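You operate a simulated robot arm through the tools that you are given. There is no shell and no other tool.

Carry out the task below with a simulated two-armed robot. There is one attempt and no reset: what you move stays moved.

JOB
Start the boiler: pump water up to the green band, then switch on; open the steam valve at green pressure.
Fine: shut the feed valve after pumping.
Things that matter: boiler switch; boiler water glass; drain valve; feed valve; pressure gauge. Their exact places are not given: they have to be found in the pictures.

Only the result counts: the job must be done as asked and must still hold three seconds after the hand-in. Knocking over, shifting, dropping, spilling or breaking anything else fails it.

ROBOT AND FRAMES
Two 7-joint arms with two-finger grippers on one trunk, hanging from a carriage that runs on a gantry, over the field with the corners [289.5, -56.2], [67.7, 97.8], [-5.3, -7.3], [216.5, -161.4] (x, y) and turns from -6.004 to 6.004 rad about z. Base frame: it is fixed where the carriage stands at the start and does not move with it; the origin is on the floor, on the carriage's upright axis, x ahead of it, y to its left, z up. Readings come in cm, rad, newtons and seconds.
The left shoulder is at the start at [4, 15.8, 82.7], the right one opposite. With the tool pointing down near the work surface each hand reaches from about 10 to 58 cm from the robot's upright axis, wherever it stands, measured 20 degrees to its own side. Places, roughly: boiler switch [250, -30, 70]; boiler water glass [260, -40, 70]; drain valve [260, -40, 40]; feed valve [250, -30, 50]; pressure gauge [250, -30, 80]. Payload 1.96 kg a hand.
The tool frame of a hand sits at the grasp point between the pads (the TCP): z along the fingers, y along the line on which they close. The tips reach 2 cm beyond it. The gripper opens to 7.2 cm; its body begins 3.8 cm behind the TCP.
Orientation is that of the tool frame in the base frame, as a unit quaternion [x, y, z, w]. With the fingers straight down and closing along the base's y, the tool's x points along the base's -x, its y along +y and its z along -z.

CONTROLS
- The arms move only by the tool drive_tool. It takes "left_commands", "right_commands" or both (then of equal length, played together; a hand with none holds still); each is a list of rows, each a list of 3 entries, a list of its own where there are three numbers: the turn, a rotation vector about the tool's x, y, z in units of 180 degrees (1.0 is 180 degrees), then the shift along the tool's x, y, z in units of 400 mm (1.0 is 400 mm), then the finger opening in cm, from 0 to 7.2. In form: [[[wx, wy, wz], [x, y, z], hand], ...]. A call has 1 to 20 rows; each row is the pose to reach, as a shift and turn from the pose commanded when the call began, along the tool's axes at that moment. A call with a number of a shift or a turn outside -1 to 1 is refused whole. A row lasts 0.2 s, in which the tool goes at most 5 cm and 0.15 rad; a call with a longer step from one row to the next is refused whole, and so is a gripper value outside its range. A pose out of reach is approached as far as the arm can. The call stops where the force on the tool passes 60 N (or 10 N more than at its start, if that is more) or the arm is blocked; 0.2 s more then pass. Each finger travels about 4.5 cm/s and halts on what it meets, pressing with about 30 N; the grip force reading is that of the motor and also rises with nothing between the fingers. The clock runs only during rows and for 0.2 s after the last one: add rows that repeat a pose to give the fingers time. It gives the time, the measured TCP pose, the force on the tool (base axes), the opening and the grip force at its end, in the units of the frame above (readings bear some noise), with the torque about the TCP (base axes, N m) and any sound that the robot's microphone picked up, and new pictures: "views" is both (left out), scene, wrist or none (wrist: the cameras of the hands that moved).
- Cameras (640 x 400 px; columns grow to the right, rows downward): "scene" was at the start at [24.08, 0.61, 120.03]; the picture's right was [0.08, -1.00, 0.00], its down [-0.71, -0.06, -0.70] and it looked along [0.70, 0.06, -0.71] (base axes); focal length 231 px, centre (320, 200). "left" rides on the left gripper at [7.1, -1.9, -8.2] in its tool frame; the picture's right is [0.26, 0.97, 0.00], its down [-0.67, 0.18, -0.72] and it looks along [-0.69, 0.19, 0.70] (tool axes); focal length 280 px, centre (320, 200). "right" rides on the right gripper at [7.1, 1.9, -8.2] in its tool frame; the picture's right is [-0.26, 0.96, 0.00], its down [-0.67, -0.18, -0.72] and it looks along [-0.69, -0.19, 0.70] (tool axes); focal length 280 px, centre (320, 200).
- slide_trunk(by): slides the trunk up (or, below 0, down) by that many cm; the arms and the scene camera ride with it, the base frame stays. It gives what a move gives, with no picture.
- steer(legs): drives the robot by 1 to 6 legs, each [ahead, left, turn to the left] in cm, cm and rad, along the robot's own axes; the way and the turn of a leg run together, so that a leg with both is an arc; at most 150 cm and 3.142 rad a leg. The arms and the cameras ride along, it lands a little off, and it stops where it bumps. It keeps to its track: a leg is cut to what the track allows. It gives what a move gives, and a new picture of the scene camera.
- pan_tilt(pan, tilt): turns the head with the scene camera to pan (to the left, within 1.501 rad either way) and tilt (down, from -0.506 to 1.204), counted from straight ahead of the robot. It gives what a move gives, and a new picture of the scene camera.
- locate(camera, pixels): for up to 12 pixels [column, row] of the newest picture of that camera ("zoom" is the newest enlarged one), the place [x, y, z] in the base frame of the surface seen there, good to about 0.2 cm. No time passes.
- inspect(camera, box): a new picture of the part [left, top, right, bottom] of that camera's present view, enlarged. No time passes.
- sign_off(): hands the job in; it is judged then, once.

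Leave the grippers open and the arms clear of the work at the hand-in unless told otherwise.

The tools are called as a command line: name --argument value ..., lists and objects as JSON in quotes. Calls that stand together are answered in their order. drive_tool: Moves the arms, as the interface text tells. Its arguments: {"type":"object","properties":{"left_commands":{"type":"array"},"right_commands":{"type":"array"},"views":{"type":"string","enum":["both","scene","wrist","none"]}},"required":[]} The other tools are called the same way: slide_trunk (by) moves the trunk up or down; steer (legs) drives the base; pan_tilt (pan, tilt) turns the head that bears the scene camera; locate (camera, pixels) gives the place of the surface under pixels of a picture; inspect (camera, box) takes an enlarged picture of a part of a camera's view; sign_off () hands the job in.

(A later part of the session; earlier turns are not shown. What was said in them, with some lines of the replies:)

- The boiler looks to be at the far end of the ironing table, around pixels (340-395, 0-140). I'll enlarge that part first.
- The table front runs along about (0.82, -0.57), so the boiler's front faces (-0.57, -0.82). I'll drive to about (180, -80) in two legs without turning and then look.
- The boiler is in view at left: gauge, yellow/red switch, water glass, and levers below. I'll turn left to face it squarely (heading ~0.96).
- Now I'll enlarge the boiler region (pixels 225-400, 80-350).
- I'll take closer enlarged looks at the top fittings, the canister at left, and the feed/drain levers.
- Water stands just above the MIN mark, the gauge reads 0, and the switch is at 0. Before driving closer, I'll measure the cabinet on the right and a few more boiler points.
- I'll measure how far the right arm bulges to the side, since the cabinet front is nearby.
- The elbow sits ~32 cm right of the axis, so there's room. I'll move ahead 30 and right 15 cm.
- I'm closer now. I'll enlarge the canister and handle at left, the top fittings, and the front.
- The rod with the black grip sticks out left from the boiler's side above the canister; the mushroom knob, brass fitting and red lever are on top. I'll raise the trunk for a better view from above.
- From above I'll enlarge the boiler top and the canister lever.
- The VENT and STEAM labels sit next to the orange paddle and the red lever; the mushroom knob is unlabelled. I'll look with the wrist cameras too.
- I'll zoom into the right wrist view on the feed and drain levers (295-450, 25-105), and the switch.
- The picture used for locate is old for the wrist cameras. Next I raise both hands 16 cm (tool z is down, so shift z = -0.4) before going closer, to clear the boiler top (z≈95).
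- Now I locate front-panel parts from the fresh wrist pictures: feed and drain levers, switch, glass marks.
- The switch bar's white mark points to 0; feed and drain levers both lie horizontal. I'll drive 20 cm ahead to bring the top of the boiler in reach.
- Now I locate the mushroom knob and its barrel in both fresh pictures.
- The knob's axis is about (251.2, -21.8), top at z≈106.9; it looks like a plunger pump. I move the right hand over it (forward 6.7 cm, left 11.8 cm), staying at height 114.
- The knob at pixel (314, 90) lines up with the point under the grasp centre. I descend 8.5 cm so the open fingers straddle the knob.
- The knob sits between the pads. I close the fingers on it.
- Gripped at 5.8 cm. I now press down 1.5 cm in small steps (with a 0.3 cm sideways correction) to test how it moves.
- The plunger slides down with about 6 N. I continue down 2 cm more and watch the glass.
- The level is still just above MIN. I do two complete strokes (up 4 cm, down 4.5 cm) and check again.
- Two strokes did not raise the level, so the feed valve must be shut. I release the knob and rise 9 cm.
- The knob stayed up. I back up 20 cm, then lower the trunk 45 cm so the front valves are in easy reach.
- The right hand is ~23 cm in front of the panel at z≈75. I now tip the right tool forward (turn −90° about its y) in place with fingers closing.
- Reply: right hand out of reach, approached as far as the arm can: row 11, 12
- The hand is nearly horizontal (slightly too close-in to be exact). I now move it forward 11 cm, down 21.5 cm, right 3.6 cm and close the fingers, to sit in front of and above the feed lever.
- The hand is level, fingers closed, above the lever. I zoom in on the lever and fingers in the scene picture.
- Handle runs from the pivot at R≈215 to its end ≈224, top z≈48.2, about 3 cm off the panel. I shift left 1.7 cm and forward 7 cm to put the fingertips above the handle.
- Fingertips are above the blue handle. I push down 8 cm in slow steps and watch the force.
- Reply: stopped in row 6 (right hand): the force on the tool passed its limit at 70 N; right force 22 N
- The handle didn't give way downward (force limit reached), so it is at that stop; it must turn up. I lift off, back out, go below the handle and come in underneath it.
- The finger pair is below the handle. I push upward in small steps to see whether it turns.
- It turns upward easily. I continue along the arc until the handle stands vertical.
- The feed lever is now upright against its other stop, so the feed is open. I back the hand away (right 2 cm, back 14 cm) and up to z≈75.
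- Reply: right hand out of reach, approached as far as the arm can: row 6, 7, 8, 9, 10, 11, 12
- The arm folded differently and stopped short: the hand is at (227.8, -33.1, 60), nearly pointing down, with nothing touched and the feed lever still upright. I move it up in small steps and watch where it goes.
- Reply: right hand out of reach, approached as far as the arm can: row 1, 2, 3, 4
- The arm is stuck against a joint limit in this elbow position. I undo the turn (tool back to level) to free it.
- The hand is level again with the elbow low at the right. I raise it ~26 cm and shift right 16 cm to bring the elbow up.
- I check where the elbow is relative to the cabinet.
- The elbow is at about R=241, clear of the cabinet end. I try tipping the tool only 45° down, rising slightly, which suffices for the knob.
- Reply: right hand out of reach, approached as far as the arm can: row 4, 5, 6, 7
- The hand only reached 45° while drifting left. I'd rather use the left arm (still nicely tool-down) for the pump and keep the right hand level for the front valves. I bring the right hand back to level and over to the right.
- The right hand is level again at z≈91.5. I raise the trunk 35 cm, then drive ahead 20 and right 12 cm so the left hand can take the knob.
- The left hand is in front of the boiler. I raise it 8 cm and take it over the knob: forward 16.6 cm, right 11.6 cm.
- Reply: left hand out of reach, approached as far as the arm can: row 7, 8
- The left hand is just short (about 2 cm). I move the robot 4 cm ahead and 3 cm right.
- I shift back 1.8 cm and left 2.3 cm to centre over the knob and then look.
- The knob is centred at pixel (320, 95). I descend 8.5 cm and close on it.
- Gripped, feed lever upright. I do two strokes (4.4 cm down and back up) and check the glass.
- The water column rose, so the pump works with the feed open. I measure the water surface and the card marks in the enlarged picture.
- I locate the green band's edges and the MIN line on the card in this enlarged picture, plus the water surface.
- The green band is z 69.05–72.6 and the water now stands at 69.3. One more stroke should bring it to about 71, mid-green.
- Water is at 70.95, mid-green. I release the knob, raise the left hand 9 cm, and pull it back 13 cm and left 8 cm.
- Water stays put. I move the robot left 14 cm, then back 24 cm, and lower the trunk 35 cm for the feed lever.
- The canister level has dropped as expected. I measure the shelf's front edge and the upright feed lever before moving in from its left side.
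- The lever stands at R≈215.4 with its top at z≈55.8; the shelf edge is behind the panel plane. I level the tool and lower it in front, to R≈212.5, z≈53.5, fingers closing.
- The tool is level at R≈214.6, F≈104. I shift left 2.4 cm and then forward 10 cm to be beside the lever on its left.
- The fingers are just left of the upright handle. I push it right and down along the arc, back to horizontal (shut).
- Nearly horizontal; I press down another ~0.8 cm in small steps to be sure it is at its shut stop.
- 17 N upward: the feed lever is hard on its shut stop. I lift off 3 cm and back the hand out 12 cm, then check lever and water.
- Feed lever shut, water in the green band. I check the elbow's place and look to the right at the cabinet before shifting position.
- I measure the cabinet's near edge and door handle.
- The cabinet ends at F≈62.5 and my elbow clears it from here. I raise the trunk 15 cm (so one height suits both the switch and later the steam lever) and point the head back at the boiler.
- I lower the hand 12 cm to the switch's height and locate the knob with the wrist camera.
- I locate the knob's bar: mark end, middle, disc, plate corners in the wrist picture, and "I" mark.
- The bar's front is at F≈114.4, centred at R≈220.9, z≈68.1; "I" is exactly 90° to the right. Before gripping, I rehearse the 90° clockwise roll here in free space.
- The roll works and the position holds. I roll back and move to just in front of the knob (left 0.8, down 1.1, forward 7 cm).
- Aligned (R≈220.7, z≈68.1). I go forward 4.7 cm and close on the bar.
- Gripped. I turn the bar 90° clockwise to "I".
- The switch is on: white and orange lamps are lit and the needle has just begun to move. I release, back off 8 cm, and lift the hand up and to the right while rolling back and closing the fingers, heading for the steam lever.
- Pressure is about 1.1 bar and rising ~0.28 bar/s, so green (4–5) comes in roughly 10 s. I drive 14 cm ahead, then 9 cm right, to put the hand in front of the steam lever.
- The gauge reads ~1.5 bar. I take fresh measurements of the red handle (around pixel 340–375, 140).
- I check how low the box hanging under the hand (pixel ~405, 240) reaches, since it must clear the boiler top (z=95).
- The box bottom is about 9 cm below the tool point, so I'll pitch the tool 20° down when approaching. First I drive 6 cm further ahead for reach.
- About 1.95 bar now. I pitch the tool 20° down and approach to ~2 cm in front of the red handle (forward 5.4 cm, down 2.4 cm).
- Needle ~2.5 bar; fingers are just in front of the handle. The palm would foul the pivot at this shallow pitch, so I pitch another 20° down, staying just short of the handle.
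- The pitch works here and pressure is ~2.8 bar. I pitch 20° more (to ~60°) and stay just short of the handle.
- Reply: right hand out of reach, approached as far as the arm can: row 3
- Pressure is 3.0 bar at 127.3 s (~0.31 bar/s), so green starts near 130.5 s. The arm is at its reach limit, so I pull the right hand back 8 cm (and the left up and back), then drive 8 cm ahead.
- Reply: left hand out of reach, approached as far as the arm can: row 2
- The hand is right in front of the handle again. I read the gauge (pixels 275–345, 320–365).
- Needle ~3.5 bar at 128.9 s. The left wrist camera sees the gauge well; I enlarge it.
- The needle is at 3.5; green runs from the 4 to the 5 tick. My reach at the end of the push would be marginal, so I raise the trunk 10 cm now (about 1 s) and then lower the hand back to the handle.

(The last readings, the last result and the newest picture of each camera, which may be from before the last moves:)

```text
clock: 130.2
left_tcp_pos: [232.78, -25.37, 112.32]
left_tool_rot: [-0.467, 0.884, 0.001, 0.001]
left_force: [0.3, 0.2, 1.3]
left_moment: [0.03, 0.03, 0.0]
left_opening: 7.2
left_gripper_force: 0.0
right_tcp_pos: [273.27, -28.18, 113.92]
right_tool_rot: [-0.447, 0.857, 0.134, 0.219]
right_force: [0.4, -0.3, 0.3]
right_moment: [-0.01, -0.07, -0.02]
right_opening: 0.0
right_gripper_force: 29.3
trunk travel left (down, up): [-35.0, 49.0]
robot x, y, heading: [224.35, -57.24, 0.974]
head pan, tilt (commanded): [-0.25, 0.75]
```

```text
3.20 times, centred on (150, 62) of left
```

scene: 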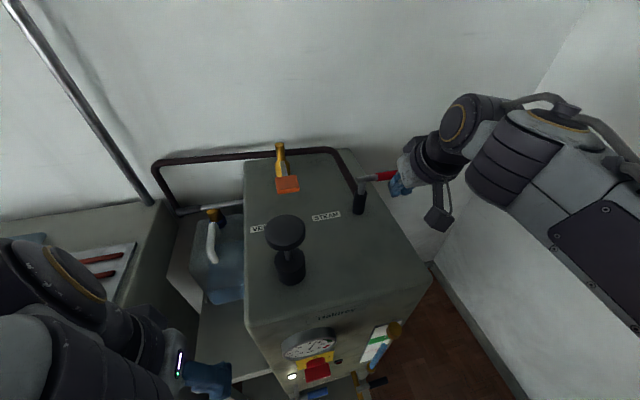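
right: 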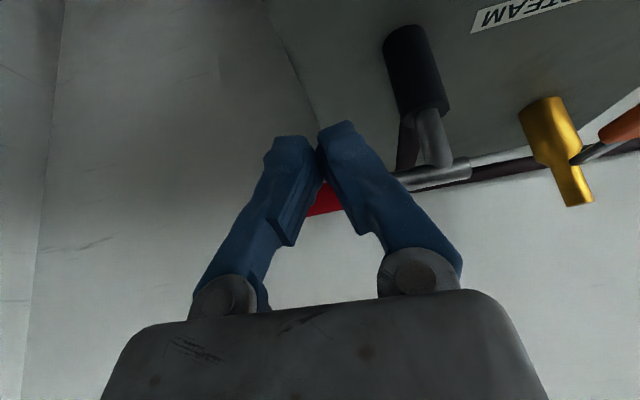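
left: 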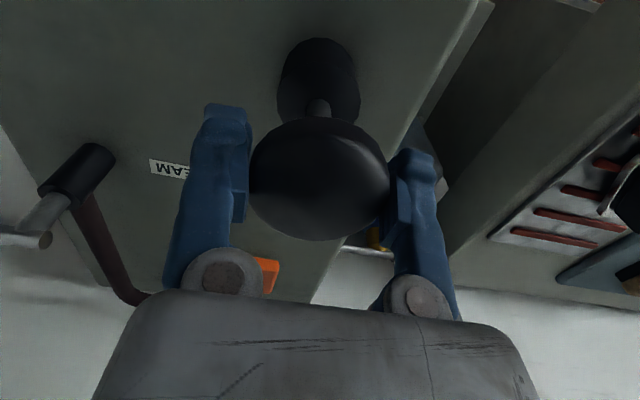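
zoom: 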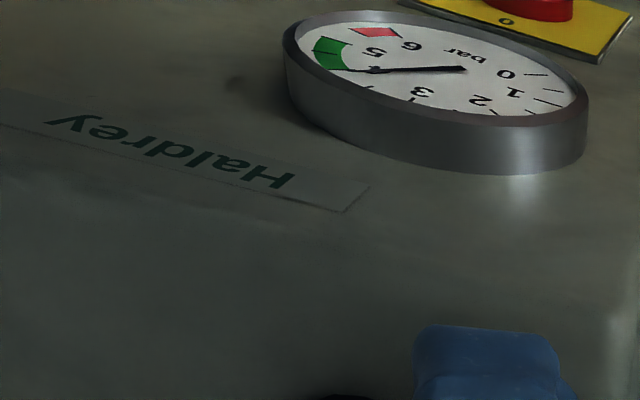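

The needle is right at 4.0, the start of green, at 130.2 s. I now lower the hand to the handle and sweep it 90° toward the back (open), which should fall at about 4.25–4.6 bar.

drive_tool --right_commands '[[[0, 0, 0], [0.0392, -0.0027, 0.0687], 0], [[0, 0, 0], [0.0784, -0.0054, 0.1375], 0], [[0, 0, 0], [0.1176, -0.0081, 0.2062], 0], [[0, 0, 0], [0.0872, -0.0083, 0.2235], 0], [[0, 0, 0], [0.0567, -0.0097, 0.2409], 0], [[0, 0, 0], [0.0275, -0.0011, 0.2578], 0], [[0, 0, 0], [0.0016, 0.0137, 0.2731], 0], [[0, 0, 0], [-0.0198, 0.0386, 0.2863], 0], [[0, 0, 0], [-0.0347, 0.066, 0.2959], 0], [[0, 0, 0], [-0.043, 0.0996, 0.3018], 0], [[0, 0, 0], [-0.0428, 0.1133, 0.3023], 0]]' --views "both"

inspect --camera "left" --box '[50, 0, 250, 125]'

inspect --camera "scene" --box '[310, 150, 450, 260]'

```text
clock: 131.7
left_tcp_pos: [232.36, -26.01, 112.02]
left_tool_rot: [-0.466, 0.885, -0.001, -0.001]
left_force: [-1.2, 1.1, -0.4]
left_moment: [0.0, 0.01, -0.01]
left_opening: 7.22
left_gripper_force: 0.1
right_tcp_pos: [274.63, -26.22, 102.92]
right_tool_rot: [-0.446, 0.863, 0.124, 0.202]
right_force: [-11.3, -19.0, -30.9]
right_moment: [-0.68, -0.24, -0.27]
right_opening: 0.01
right_gripper_force: 29.6
trunk travel left (down, up): [-35.0, 49.0]
robot x, y, heading: [224.42, -57.2, 0.97]
head pan, tilt (commanded): [-0.25, 0.75]
stopped in row 7 (right hand): the force on the tool passed its limit at 90 N (the readings are from after the stop); the commanded pose is now the measured one
```

scene: 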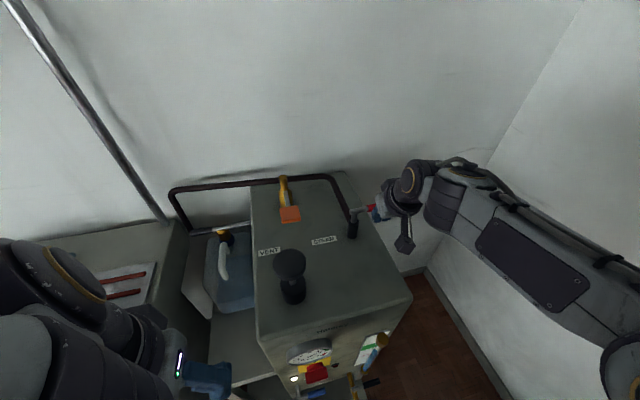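
right: 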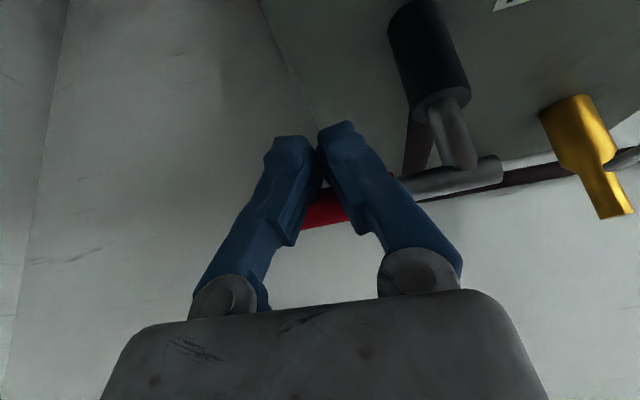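

```text
3.20 times, centred on (150, 62) of left
```

zoom: 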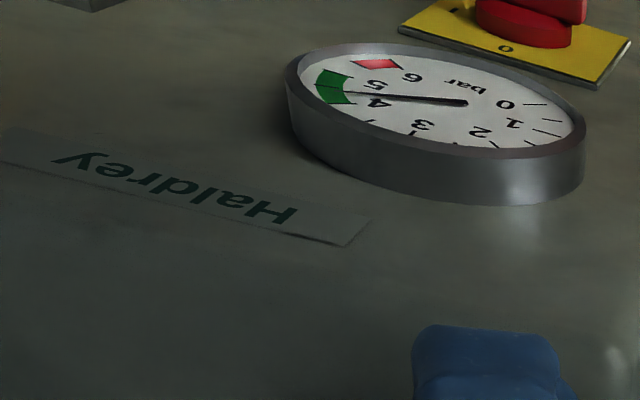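

```text
3.64 times, centred on (380, 205) of scene
```

zoom: 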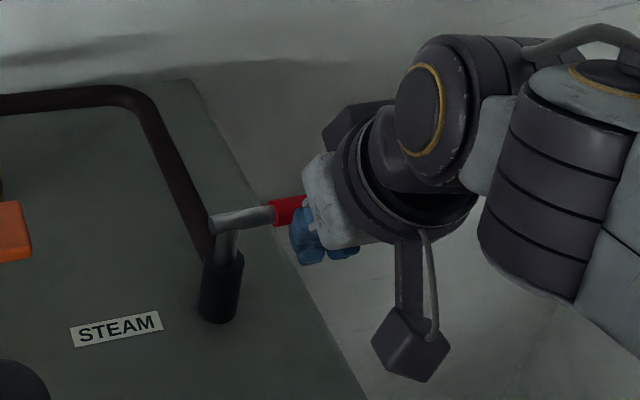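

The handle is blocked toward the back (handle unmoved), so it opens toward the front. Pressure is ~4.4, still green for ~1.8 s. I hop the fingers over the handle and pull it toward me from behind.

drive_tool --right_commands '[[[0, 0, 0], [0.005, 0.0036, -0.1208], 0], [[0, 0, 0], [-0.1039, 0.0042, -0.0701], 0], [[0, 0, 0], [-0.1116, 0.0017, 0.0184], 0], [[0, 0, 0], [-0.0706, -0.001, -0.0002], 0], [[0, 0, 0], [-0.0149, 0.0062, -0.0288], 0], [[0, 0, 0], [0.0336, 0.046, -0.0523], 0], [[0, 0, 0], [0.0579, 0.0959, -0.063], 0], [[0, 0, 0], [0.0629, 0.1209, -0.0646], 0]]' --views "both"

inspect --camera "left" --box '[50, 0, 250, 125]'

inspect --camera "scene" --box '[310, 150, 450, 260]'

```text
clock: 133.5
left_tcp_pos: [233.47, -25.79, 112.3]
left_tool_rot: [-0.465, 0.885, -0.003, 0.004]
left_force: [-0.5, -0.4, 0.2]
left_moment: [0.02, -0.01, 0.0]
left_opening: 7.19
left_gripper_force: 0.0
right_tcp_pos: [270.42, -26.02, 105.24]
right_tool_rot: [-0.442, 0.862, 0.125, 0.216]
right_force: [39.8, -15.8, 3.7]
right_moment: [-0.2, -0.56, -0.15]
right_opening: 0.03
right_gripper_force: 29.0
trunk travel left (down, up): [-35.0, 49.0]
robot x, y, heading: [224.1, -57.31, 0.964]
head pan, tilt (commanded): [-0.25, 0.75]
```

scene: 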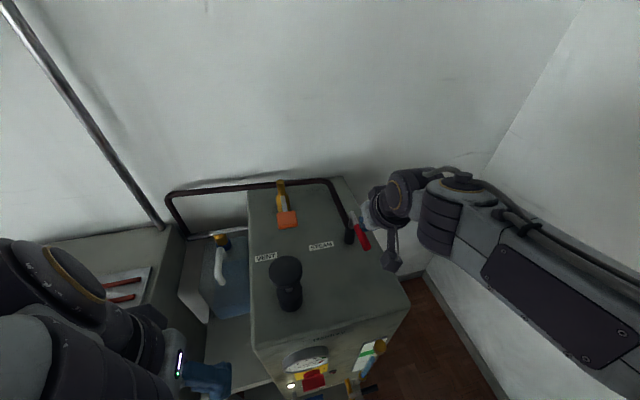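
right: 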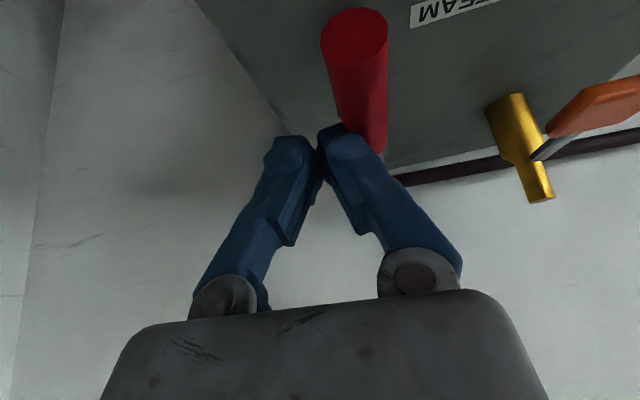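

```text
3.20 times, centred on (150, 62) of left
```

zoom: 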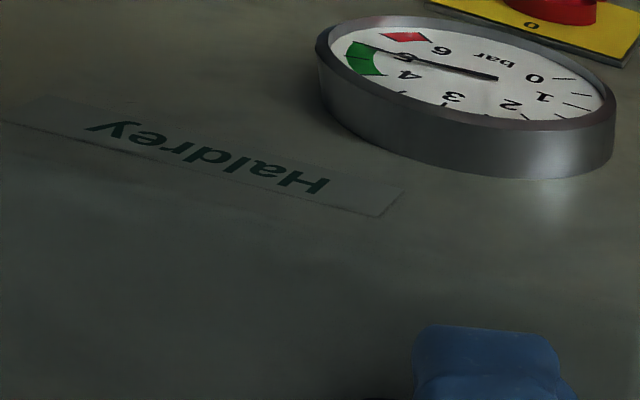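

```text
3.64 times, centred on (380, 205) of scene
```

zoom: 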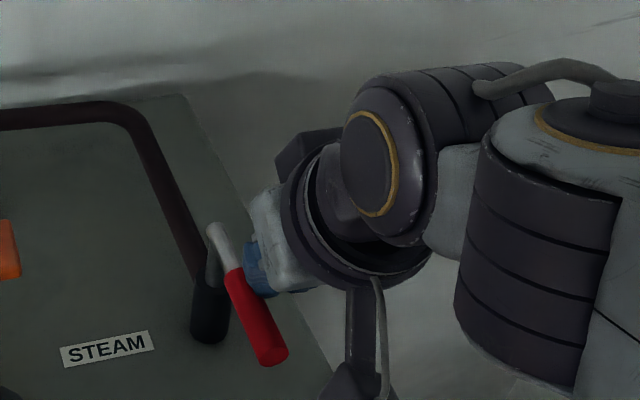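

The red handle now points straight to the front, against its open stop, and the needle is at the upper part of the green. I move the fingers off to the right and up, then check the gauge.

drive_tool --right_commands '[[[0, 0, 0], [-0.001, -0.0625, -0.002], 0], [[0, 0, 0], [-0.047, -0.059, -0.091], 0], [[0, 0, 0], [-0.093, -0.055, -0.18], 0], [[0, 0, 0], [-0.004, -0.055, -0.226], 0]]' --views "both"

inspect --camera "left" --box '[50, 0, 250, 125]'

inspect --camera "scene" --box '[240, 150, 420, 270]'

```text
clock: 134.5
left_tcp_pos: [232.62, -25.59, 112.21]
left_tool_rot: [-0.465, 0.885, 0.0, 0.0]
left_force: [0.5, 0.4, 0.7]
left_moment: [-0.01, 0.0, -0.01]
left_opening: 7.23
left_gripper_force: 0.0
right_tcp_pos: [268.72, -30.52, 112.92]
right_tool_rot: [-0.447, 0.86, 0.129, 0.211]
right_force: [-0.6, -0.2, -0.3]
right_moment: [0.04, 0.01, -0.02]
right_opening: 0.01
right_gripper_force: 29.6
trunk travel left (down, up): [-35.0, 49.0]
robot x, y, heading: [224.31, -57.13, 0.967]
head pan, tilt (commanded): [-0.25, 0.75]
```

scene: 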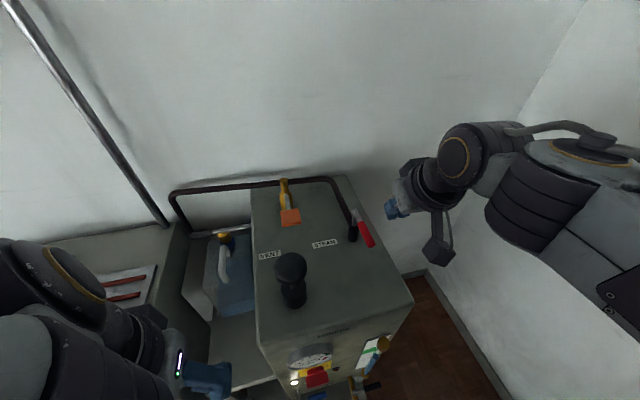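
right: 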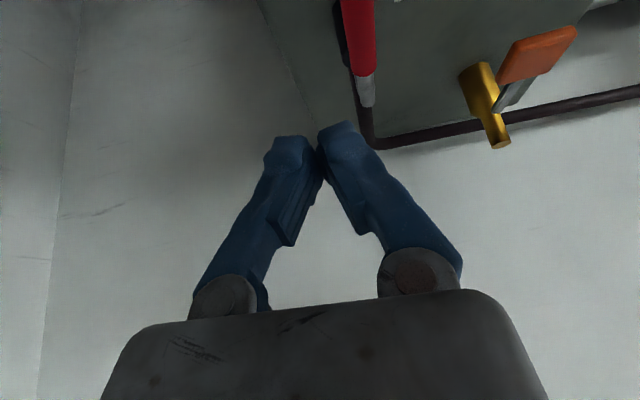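

```text
3.20 times, centred on (150, 62) of left
```

zoom: 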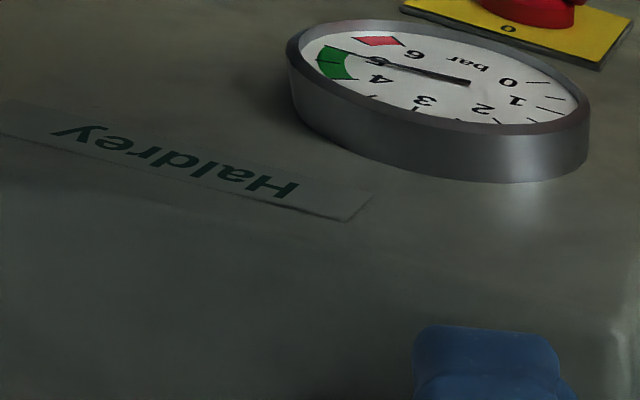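

```text
3.33 times, centred on (330, 210) of scene
```

zoom: 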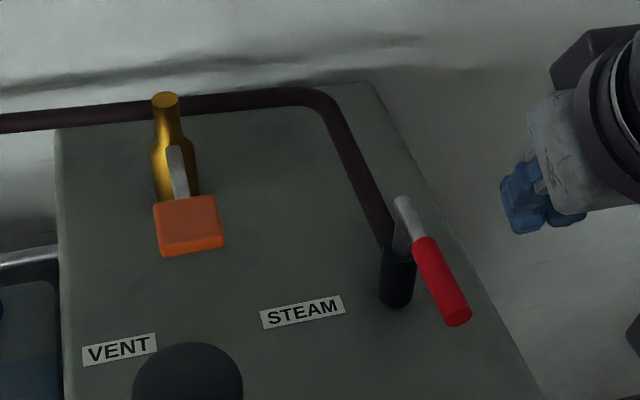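

The steam handle points to the front. I zoom in on the gauge for an exact reading.

inspect --camera "left" --box '[130, 0, 240, 65]'

inspect --camera "scene" --box '[270, 325, 400, 400]'

```text
5.82 times, centred on (185, 32) of left
```

zoom: 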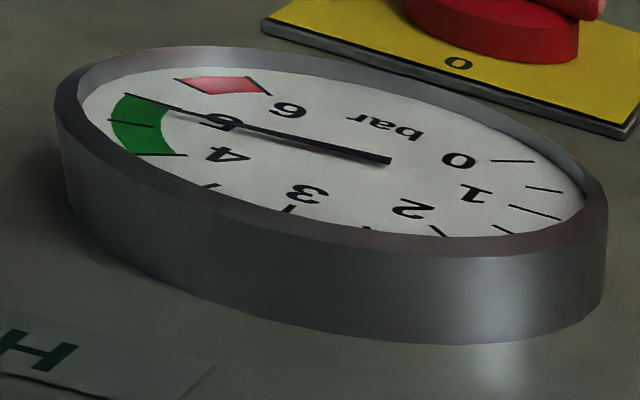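

```text
4.92 times, centred on (335, 362) of scene
```

zoom: 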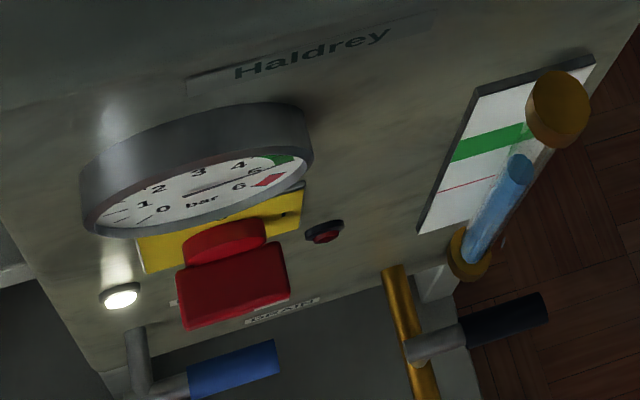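

The needle is at the 5 edge of green and hardly moving now that steam flows; the heater lamp seems off. I open the right gripper, raise the hand a little, and watch the gauge over the next moments.

drive_tool --right_commands '[[[0, 0, 0], [0, 0, -0.03], 3], [[0, 0, 0], [0, 0, -0.06], 6], [[0, 0, 0], [0, 0, -0.08], 7.2], [[0, 0, 0], [0, 0, -0.08], 7.2]]' --views "both"

inspect --camera "left" --box '[130, 0, 240, 65]'

```text
clock: 135.5
left_tcp_pos: [232.67, -25.5, 112.3]
left_tool_rot: [-0.465, 0.885, 0.0, 0.0]
left_force: [-0.8, 0.3, 0.3]
left_moment: [0.0, -0.01, -0.04]
left_opening: 7.2
left_gripper_force: 0.0
right_tcp_pos: [268.06, -31.62, 115.89]
right_tool_rot: [-0.446, 0.86, 0.13, 0.211]
right_force: [0.2, -0.3, -0.2]
right_moment: [0.01, -0.04, -0.02]
right_opening: 7.2
right_gripper_force: 0.0
trunk travel left (down, up): [-35.0, 49.0]
robot x, y, heading: [224.46, -57.16, 0.969]
head pan, tilt (commanded): [-0.25, 0.75]
```

scene: 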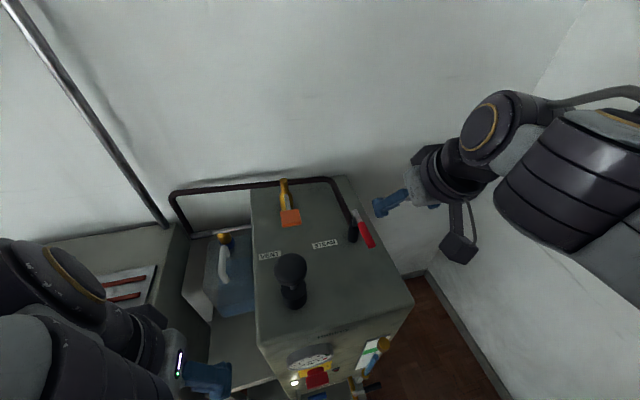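
right: 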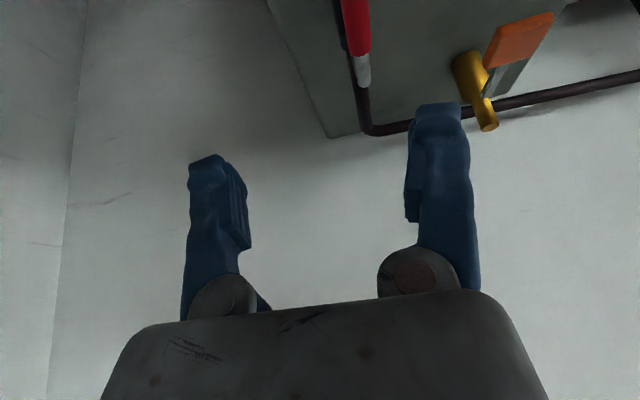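

```text
5.82 times, centred on (185, 32) of left
```

zoom: 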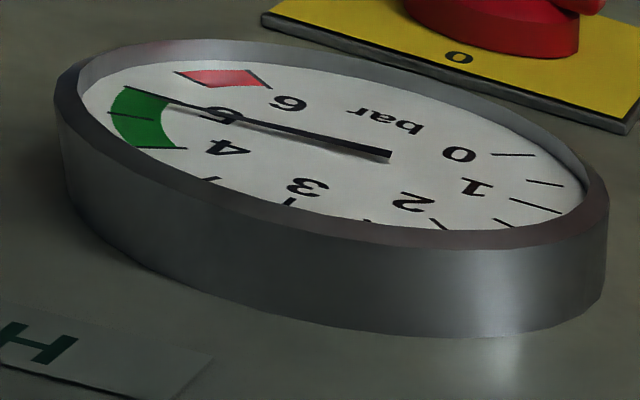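

The reading is steady around the top of green (seen with parallax from above). Before backing off, I check where the right arm sticks out.

locate --camera "scene" --pixels '[[600, 160], [630, 230], [635, 110], [560, 180]]'

pan_tilt --pan -1.2 --tilt 0.7

```text
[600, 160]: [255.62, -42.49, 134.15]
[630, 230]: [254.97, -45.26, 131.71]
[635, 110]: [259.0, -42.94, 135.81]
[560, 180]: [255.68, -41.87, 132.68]
```

```text
clock: 136.7
left_tcp_pos: [232.81, -25.55, 112.33]
left_tool_rot: [-0.466, 0.885, 0.0, 0.002]
left_force: [0.3, 0.5, 0.4]
left_moment: [0.0, -0.01, -0.06]
left_opening: 7.21
left_gripper_force: 0.1
right_tcp_pos: [267.97, -31.71, 115.9]
right_tool_rot: [-0.446, 0.86, 0.129, 0.211]
right_force: [0.0, 0.2, 0.2]
right_moment: [-0.02, -0.01, 0.02]
right_opening: 7.21
right_gripper_force: 0.1
trunk travel left (down, up): [-35.0, 49.0]
robot x, y, heading: [224.17, -56.8, 0.97]
head pan, tilt (commanded): [-1.201, 0.7]
```

scene: 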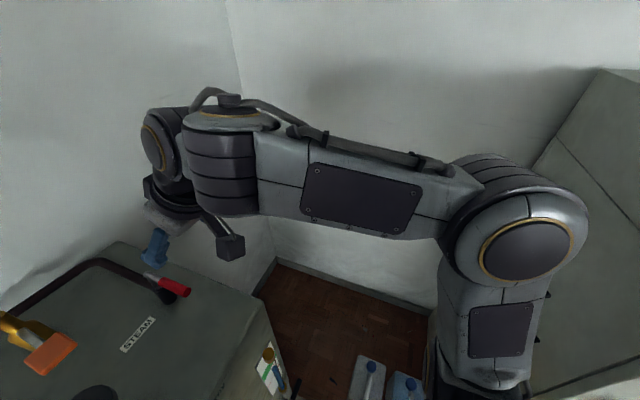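

I measure the elbow and the cabinet edge in this view.

locate --camera "scene" --pixels '[[525, 250], [550, 190], [500, 330], [580, 230], [560, 150], [600, 72]]'

```text
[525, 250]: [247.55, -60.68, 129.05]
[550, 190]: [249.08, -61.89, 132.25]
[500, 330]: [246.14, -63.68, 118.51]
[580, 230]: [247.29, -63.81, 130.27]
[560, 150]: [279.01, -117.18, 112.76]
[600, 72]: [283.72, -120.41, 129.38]
```

The elbow stays clear of the cabinet (F≥62.5 needed) if I back only 15 cm. I back up 15 cm and then shift left 10 cm, then look at the boiler.

steer --legs '[[-15, 0, 0], [0, 10, 0]]'

pan_tilt --pan -0.2 --tilt 0.8

inspect --camera "scene" --box '[270, 200, 410, 320]'

```text
clock: 138.8
left_tcp_pos: [215.95, -32.39, 112.17]
left_tool_rot: [-0.467, 0.884, 0.001, 0.001]
left_force: [0.1, -0.3, 0.1]
left_moment: [-0.02, -0.02, 0.0]
left_opening: 7.22
left_gripper_force: 0.0
right_tcp_pos: [251.15, -38.53, 115.77]
right_tool_rot: [-0.448, 0.859, 0.131, 0.21]
right_force: [-1.1, 0.2, 0.5]
right_moment: [0.01, 0.02, 0.0]
right_opening: 7.2
right_gripper_force: 0.0
trunk travel left (down, up): [-35.0, 49.0]
robot x, y, heading: [207.57, -64.59, 0.968]
head pan, tilt (commanded): [-1.201, 0.7]
```

scene: 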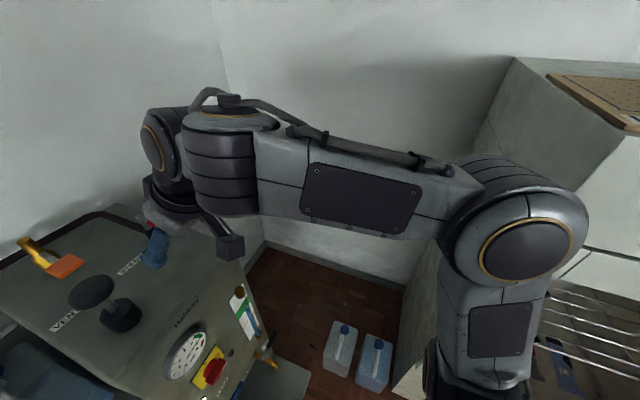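

```text
clock: 140.1
left_tcp_pos: [215.94, -32.42, 112.26]
left_tool_rot: [-0.468, 0.884, 0.0, 0.002]
left_force: [-0.2, -1.0, 0.3]
left_moment: [0.01, -0.01, -0.03]
left_opening: 7.21
left_gripper_force: 0.1
right_tcp_pos: [251.37, -38.49, 115.83]
right_tool_rot: [-0.447, 0.86, 0.129, 0.211]
right_force: [-0.1, -0.2, 0.4]
right_moment: [0.0, -0.01, 0.03]
right_opening: 7.17
right_gripper_force: 0.0
trunk travel left (down, up): [-35.0, 49.0]
robot x, y, heading: [207.71, -64.06, 0.974]
head pan, tilt (commanded): [-0.201, 0.799]
```

scene: 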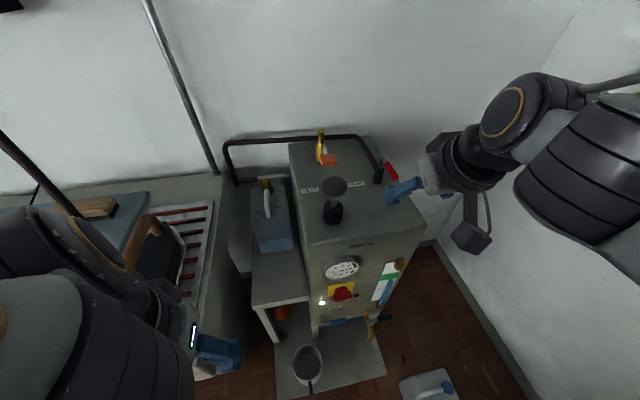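

```text
3.33 times, centred on (340, 260) of scene
```

zoom: 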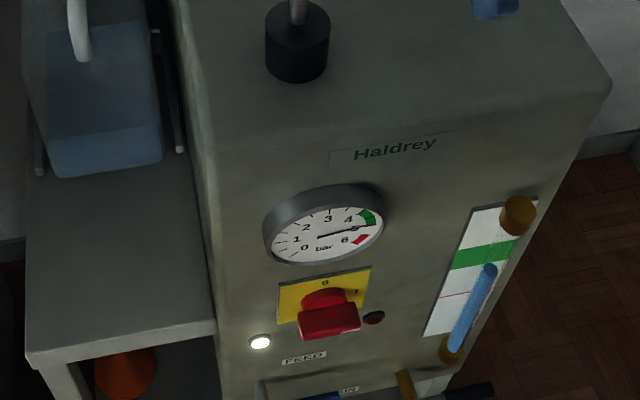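

Pressure holds at ~4.95 with the heater lamp off (thermostat), white lamp on. I zoom on each item to verify: gauge and switch, levers, water, and steam handle.

inspect --camera "scene" --box '[315, 245, 415, 325]'

inspect --camera "scene" --box '[295, 300, 395, 350]'

inspect --camera "scene" --box '[280, 120, 420, 230]'

locate --camera "scene" --pixels '[[424, 228], [308, 242], [380, 165], [392, 172], [388, 166], [334, 185], [395, 267]]'

```text
5.00 times, centred on (365, 285) of scene
```

zoom: 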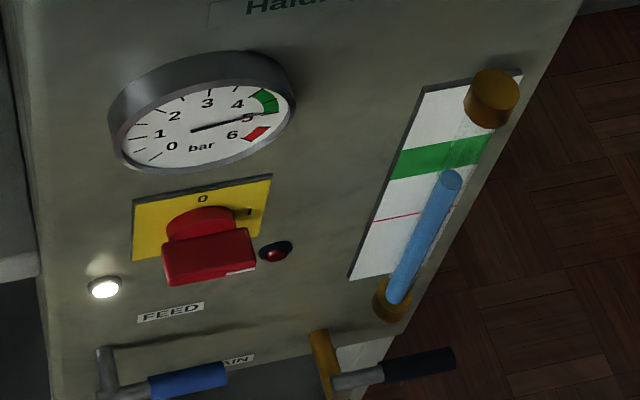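

```text
6.40 times, centred on (345, 325) of scene
```

zoom: 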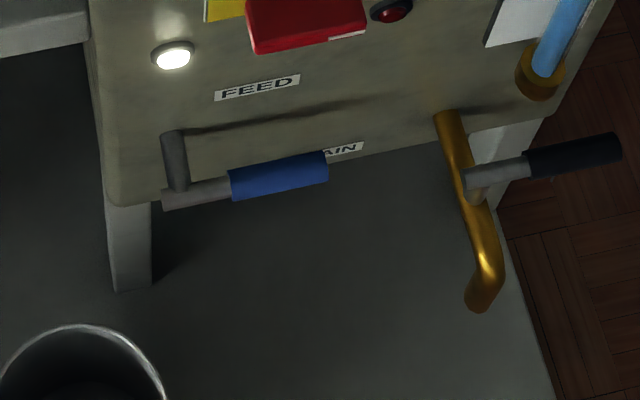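

```text
3.64 times, centred on (350, 175) of scene
```

zoom: 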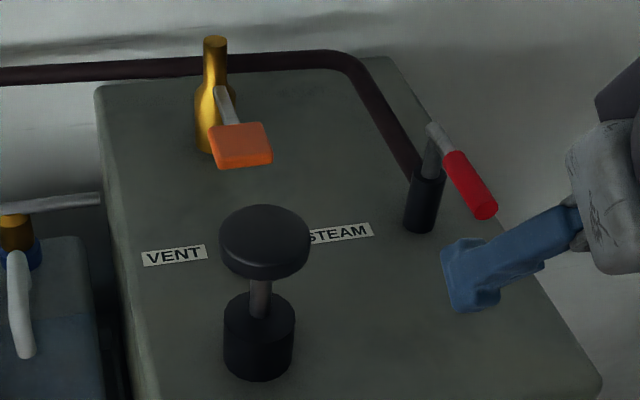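

```text
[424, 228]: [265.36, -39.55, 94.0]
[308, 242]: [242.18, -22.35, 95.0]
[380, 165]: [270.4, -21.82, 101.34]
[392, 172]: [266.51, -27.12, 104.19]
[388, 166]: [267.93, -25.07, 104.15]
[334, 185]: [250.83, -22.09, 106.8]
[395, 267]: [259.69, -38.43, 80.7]
```

The steam handle points exactly along the front direction (90° open), and the boiler hasn't shifted. I check the water surface height again.

inspect --camera "scene" --box '[370, 255, 420, 315]'

locate --camera "zoom" --pixels '[[340, 150], [345, 140], [330, 145], [250, 130]]'

```text
6.67 times, centred on (395, 285) of scene
```

zoom: 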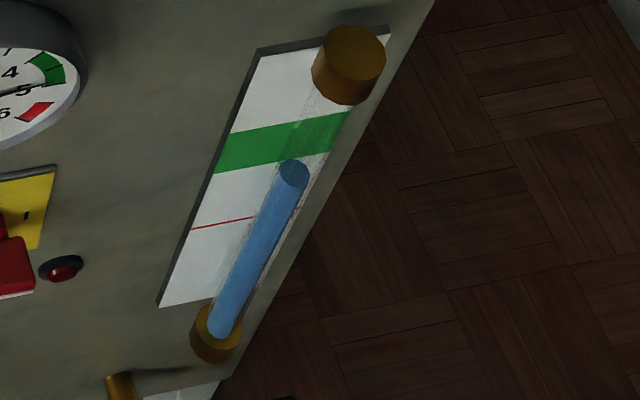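

```text
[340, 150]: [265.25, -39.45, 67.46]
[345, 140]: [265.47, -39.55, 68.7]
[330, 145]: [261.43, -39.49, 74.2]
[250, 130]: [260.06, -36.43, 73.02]
```

locate --camera "zoom" --pixels '[[295, 173], [290, 178], [300, 170], [293, 166], [250, 125], [250, 160], [225, 168], [230, 137], [240, 220]]'

```text
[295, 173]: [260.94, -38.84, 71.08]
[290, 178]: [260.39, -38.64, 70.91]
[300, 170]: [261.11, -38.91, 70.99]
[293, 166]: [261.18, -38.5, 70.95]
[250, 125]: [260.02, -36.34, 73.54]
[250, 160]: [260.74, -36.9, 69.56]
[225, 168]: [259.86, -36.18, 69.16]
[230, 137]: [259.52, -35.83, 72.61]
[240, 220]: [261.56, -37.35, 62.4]
```

Water is at 71.0, inside the green band (69.05–72.6). I back off another 12 cm so the arms are clear and check the gauge once more.

steer --legs '[[-12, 0, 0]]'

inspect --camera "scene" --box '[300, 200, 400, 270]'

inspect --camera "scene" --box '[220, 100, 460, 350]'

```text
clock: 141.3
left_tcp_pos: [209.08, -42.5, 112.2]
left_tool_rot: [-0.468, 0.884, -0.001, 0.0]
left_force: [-0.3, -0.2, -0.2]
left_moment: [0.02, -0.02, -0.03]
left_opening: 7.19
left_gripper_force: 0.1
right_tcp_pos: [244.41, -48.37, 115.77]
right_tool_rot: [-0.449, 0.859, 0.13, 0.211]
right_force: [0.0, 0.2, -0.9]
right_moment: [0.0, -0.02, 0.01]
right_opening: 7.21
right_gripper_force: 0.0
trunk travel left (down, up): [-35.0, 49.0]
robot x, y, heading: [200.6, -74.14, 0.974]
head pan, tilt (commanded): [-0.201, 0.799]
```

scene: 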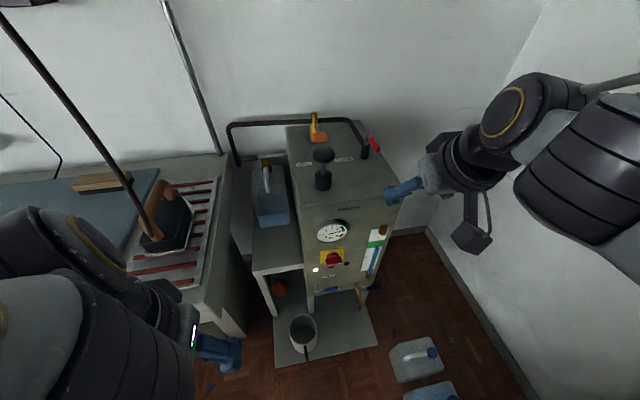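

```text
5.71 times, centred on (350, 235) of scene
```

zoom: 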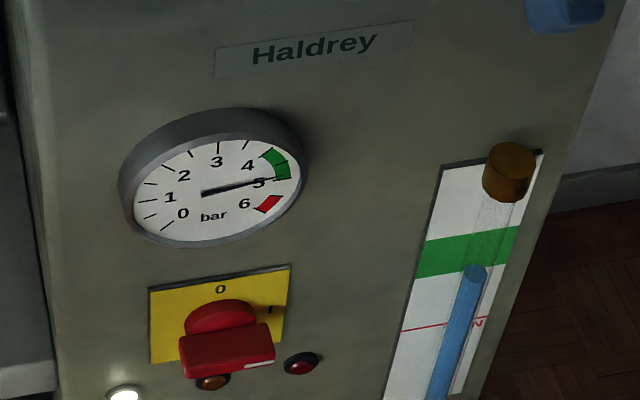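

```text
1.60 times, centred on (340, 225) of scene
```

zoom: 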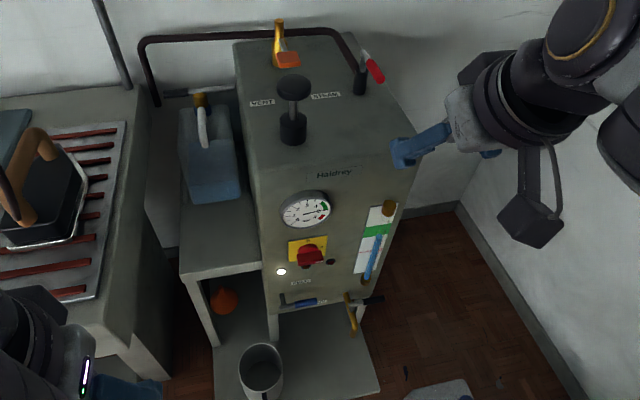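

All looks right. I wait a few seconds to be sure pressure and water hold, then look once more.

drive_tool --right_commands '[[[0, 0, 0], [0, 0, 0], 7.2], [[0, 0, 0], [0, 0, 0], 7.2], [[0, 0, 0], [0, 0, 0], 7.2], [[0, 0, 0], [0, 0, 0], 7.2], [[0, 0, 0], [0, 0, 0], 7.2], [[0, 0, 0], [0, 0, 0], 7.2], [[0, 0, 0], [0, 0, 0], 7.2], [[0, 0, 0], [0, 0, 0], 7.2], [[0, 0, 0], [0, 0, 0], 7.2], [[0, 0, 0], [0, 0, 0], 7.2], [[0, 0, 0], [0, 0, 0], 7.2], [[0, 0, 0], [0, 0, 0], 7.2], [[0, 0, 0], [0, 0, 0], 7.2], [[0, 0, 0], [0, 0, 0], 7.2], [[0, 0, 0], [0, 0, 0], 7.2]]' --views "scene"

inspect --camera "scene" --box '[310, 210, 390, 310]'

inspect --camera "scene" --box '[310, 210, 360, 250]'

```text
clock: 144.5
left_tcp_pos: [209.06, -42.28, 112.33]
left_tool_rot: [-0.469, 0.883, 0.0, 0.001]
left_force: [0.5, -0.4, 0.5]
left_moment: [-0.03, 0.02, -0.01]
left_opening: 7.2
left_gripper_force: 0.0
right_tcp_pos: [244.43, -48.4, 115.82]
right_tool_rot: [-0.448, 0.859, 0.13, 0.211]
right_force: [0.0, -0.6, -0.8]
right_moment: [0.0, 0.01, -0.01]
right_opening: 7.19
right_gripper_force: 0.0
trunk travel left (down, up): [-35.0, 49.0]
robot x, y, heading: [201.12, -74.21, 0.973]
head pan, tilt (commanded): [-0.201, 0.799]
```

scene: 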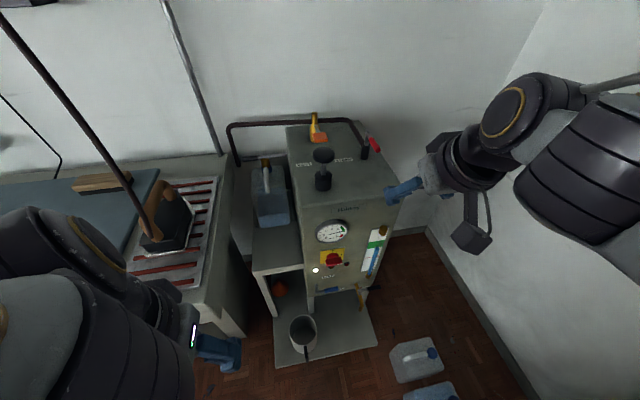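

```text
4.00 times, centred on (350, 260) of scene
```

zoom: 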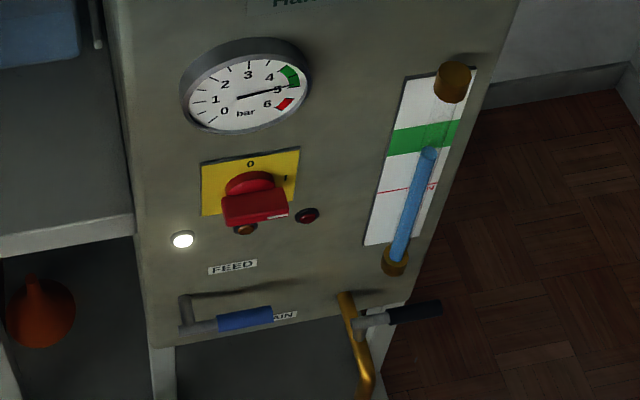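

```text
10.00 times, centred on (335, 230) of scene
```

zoom: 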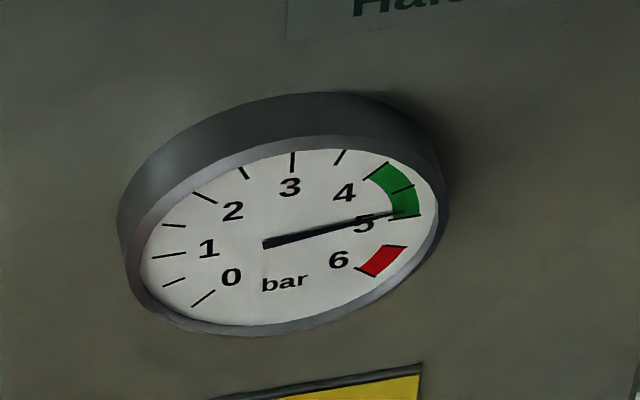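

The needle is inside the green (~4.9 bar), water is mid-green, feed and drain are shut, the switch is at I, and the steam valve is fully open. Both grippers are open and clear of the boiler, so I hand in.

sign_off

```text
The job is handed in.
```

The boiler is running and the job is handed in. I don't have the verdict from the judging.

At my last look, 144.5 s:

- **Water:** mid-green in the glass and steady. It took three strokes of the top plunger after I opened the feed valve.
- **Feed valve:** shut again and pressed onto its stop. The drain valve was never touched and stayed shut.
- **Switch:** at I, with the white lamp lit. The heater lamp has since gone out, apparently because the boiler is regulating itself.
- **Steam valve:** fully open. I opened it in the green, between about 4.4 bar when I started and 4.9 bar when the handle reached its stop.
- **Pressure:** about 4.9 bar, near the top of the green band and drifting down very slightly.

Two handles were first pushed the wrong way. The feed lever stopped me at 70 N and the steam lever at 90 N. Neither moved, and my measurements showed the boiler had not shifted. I saw nothing else knocked over or moved.

Both grippers are open and the arms are clear of the boiler.
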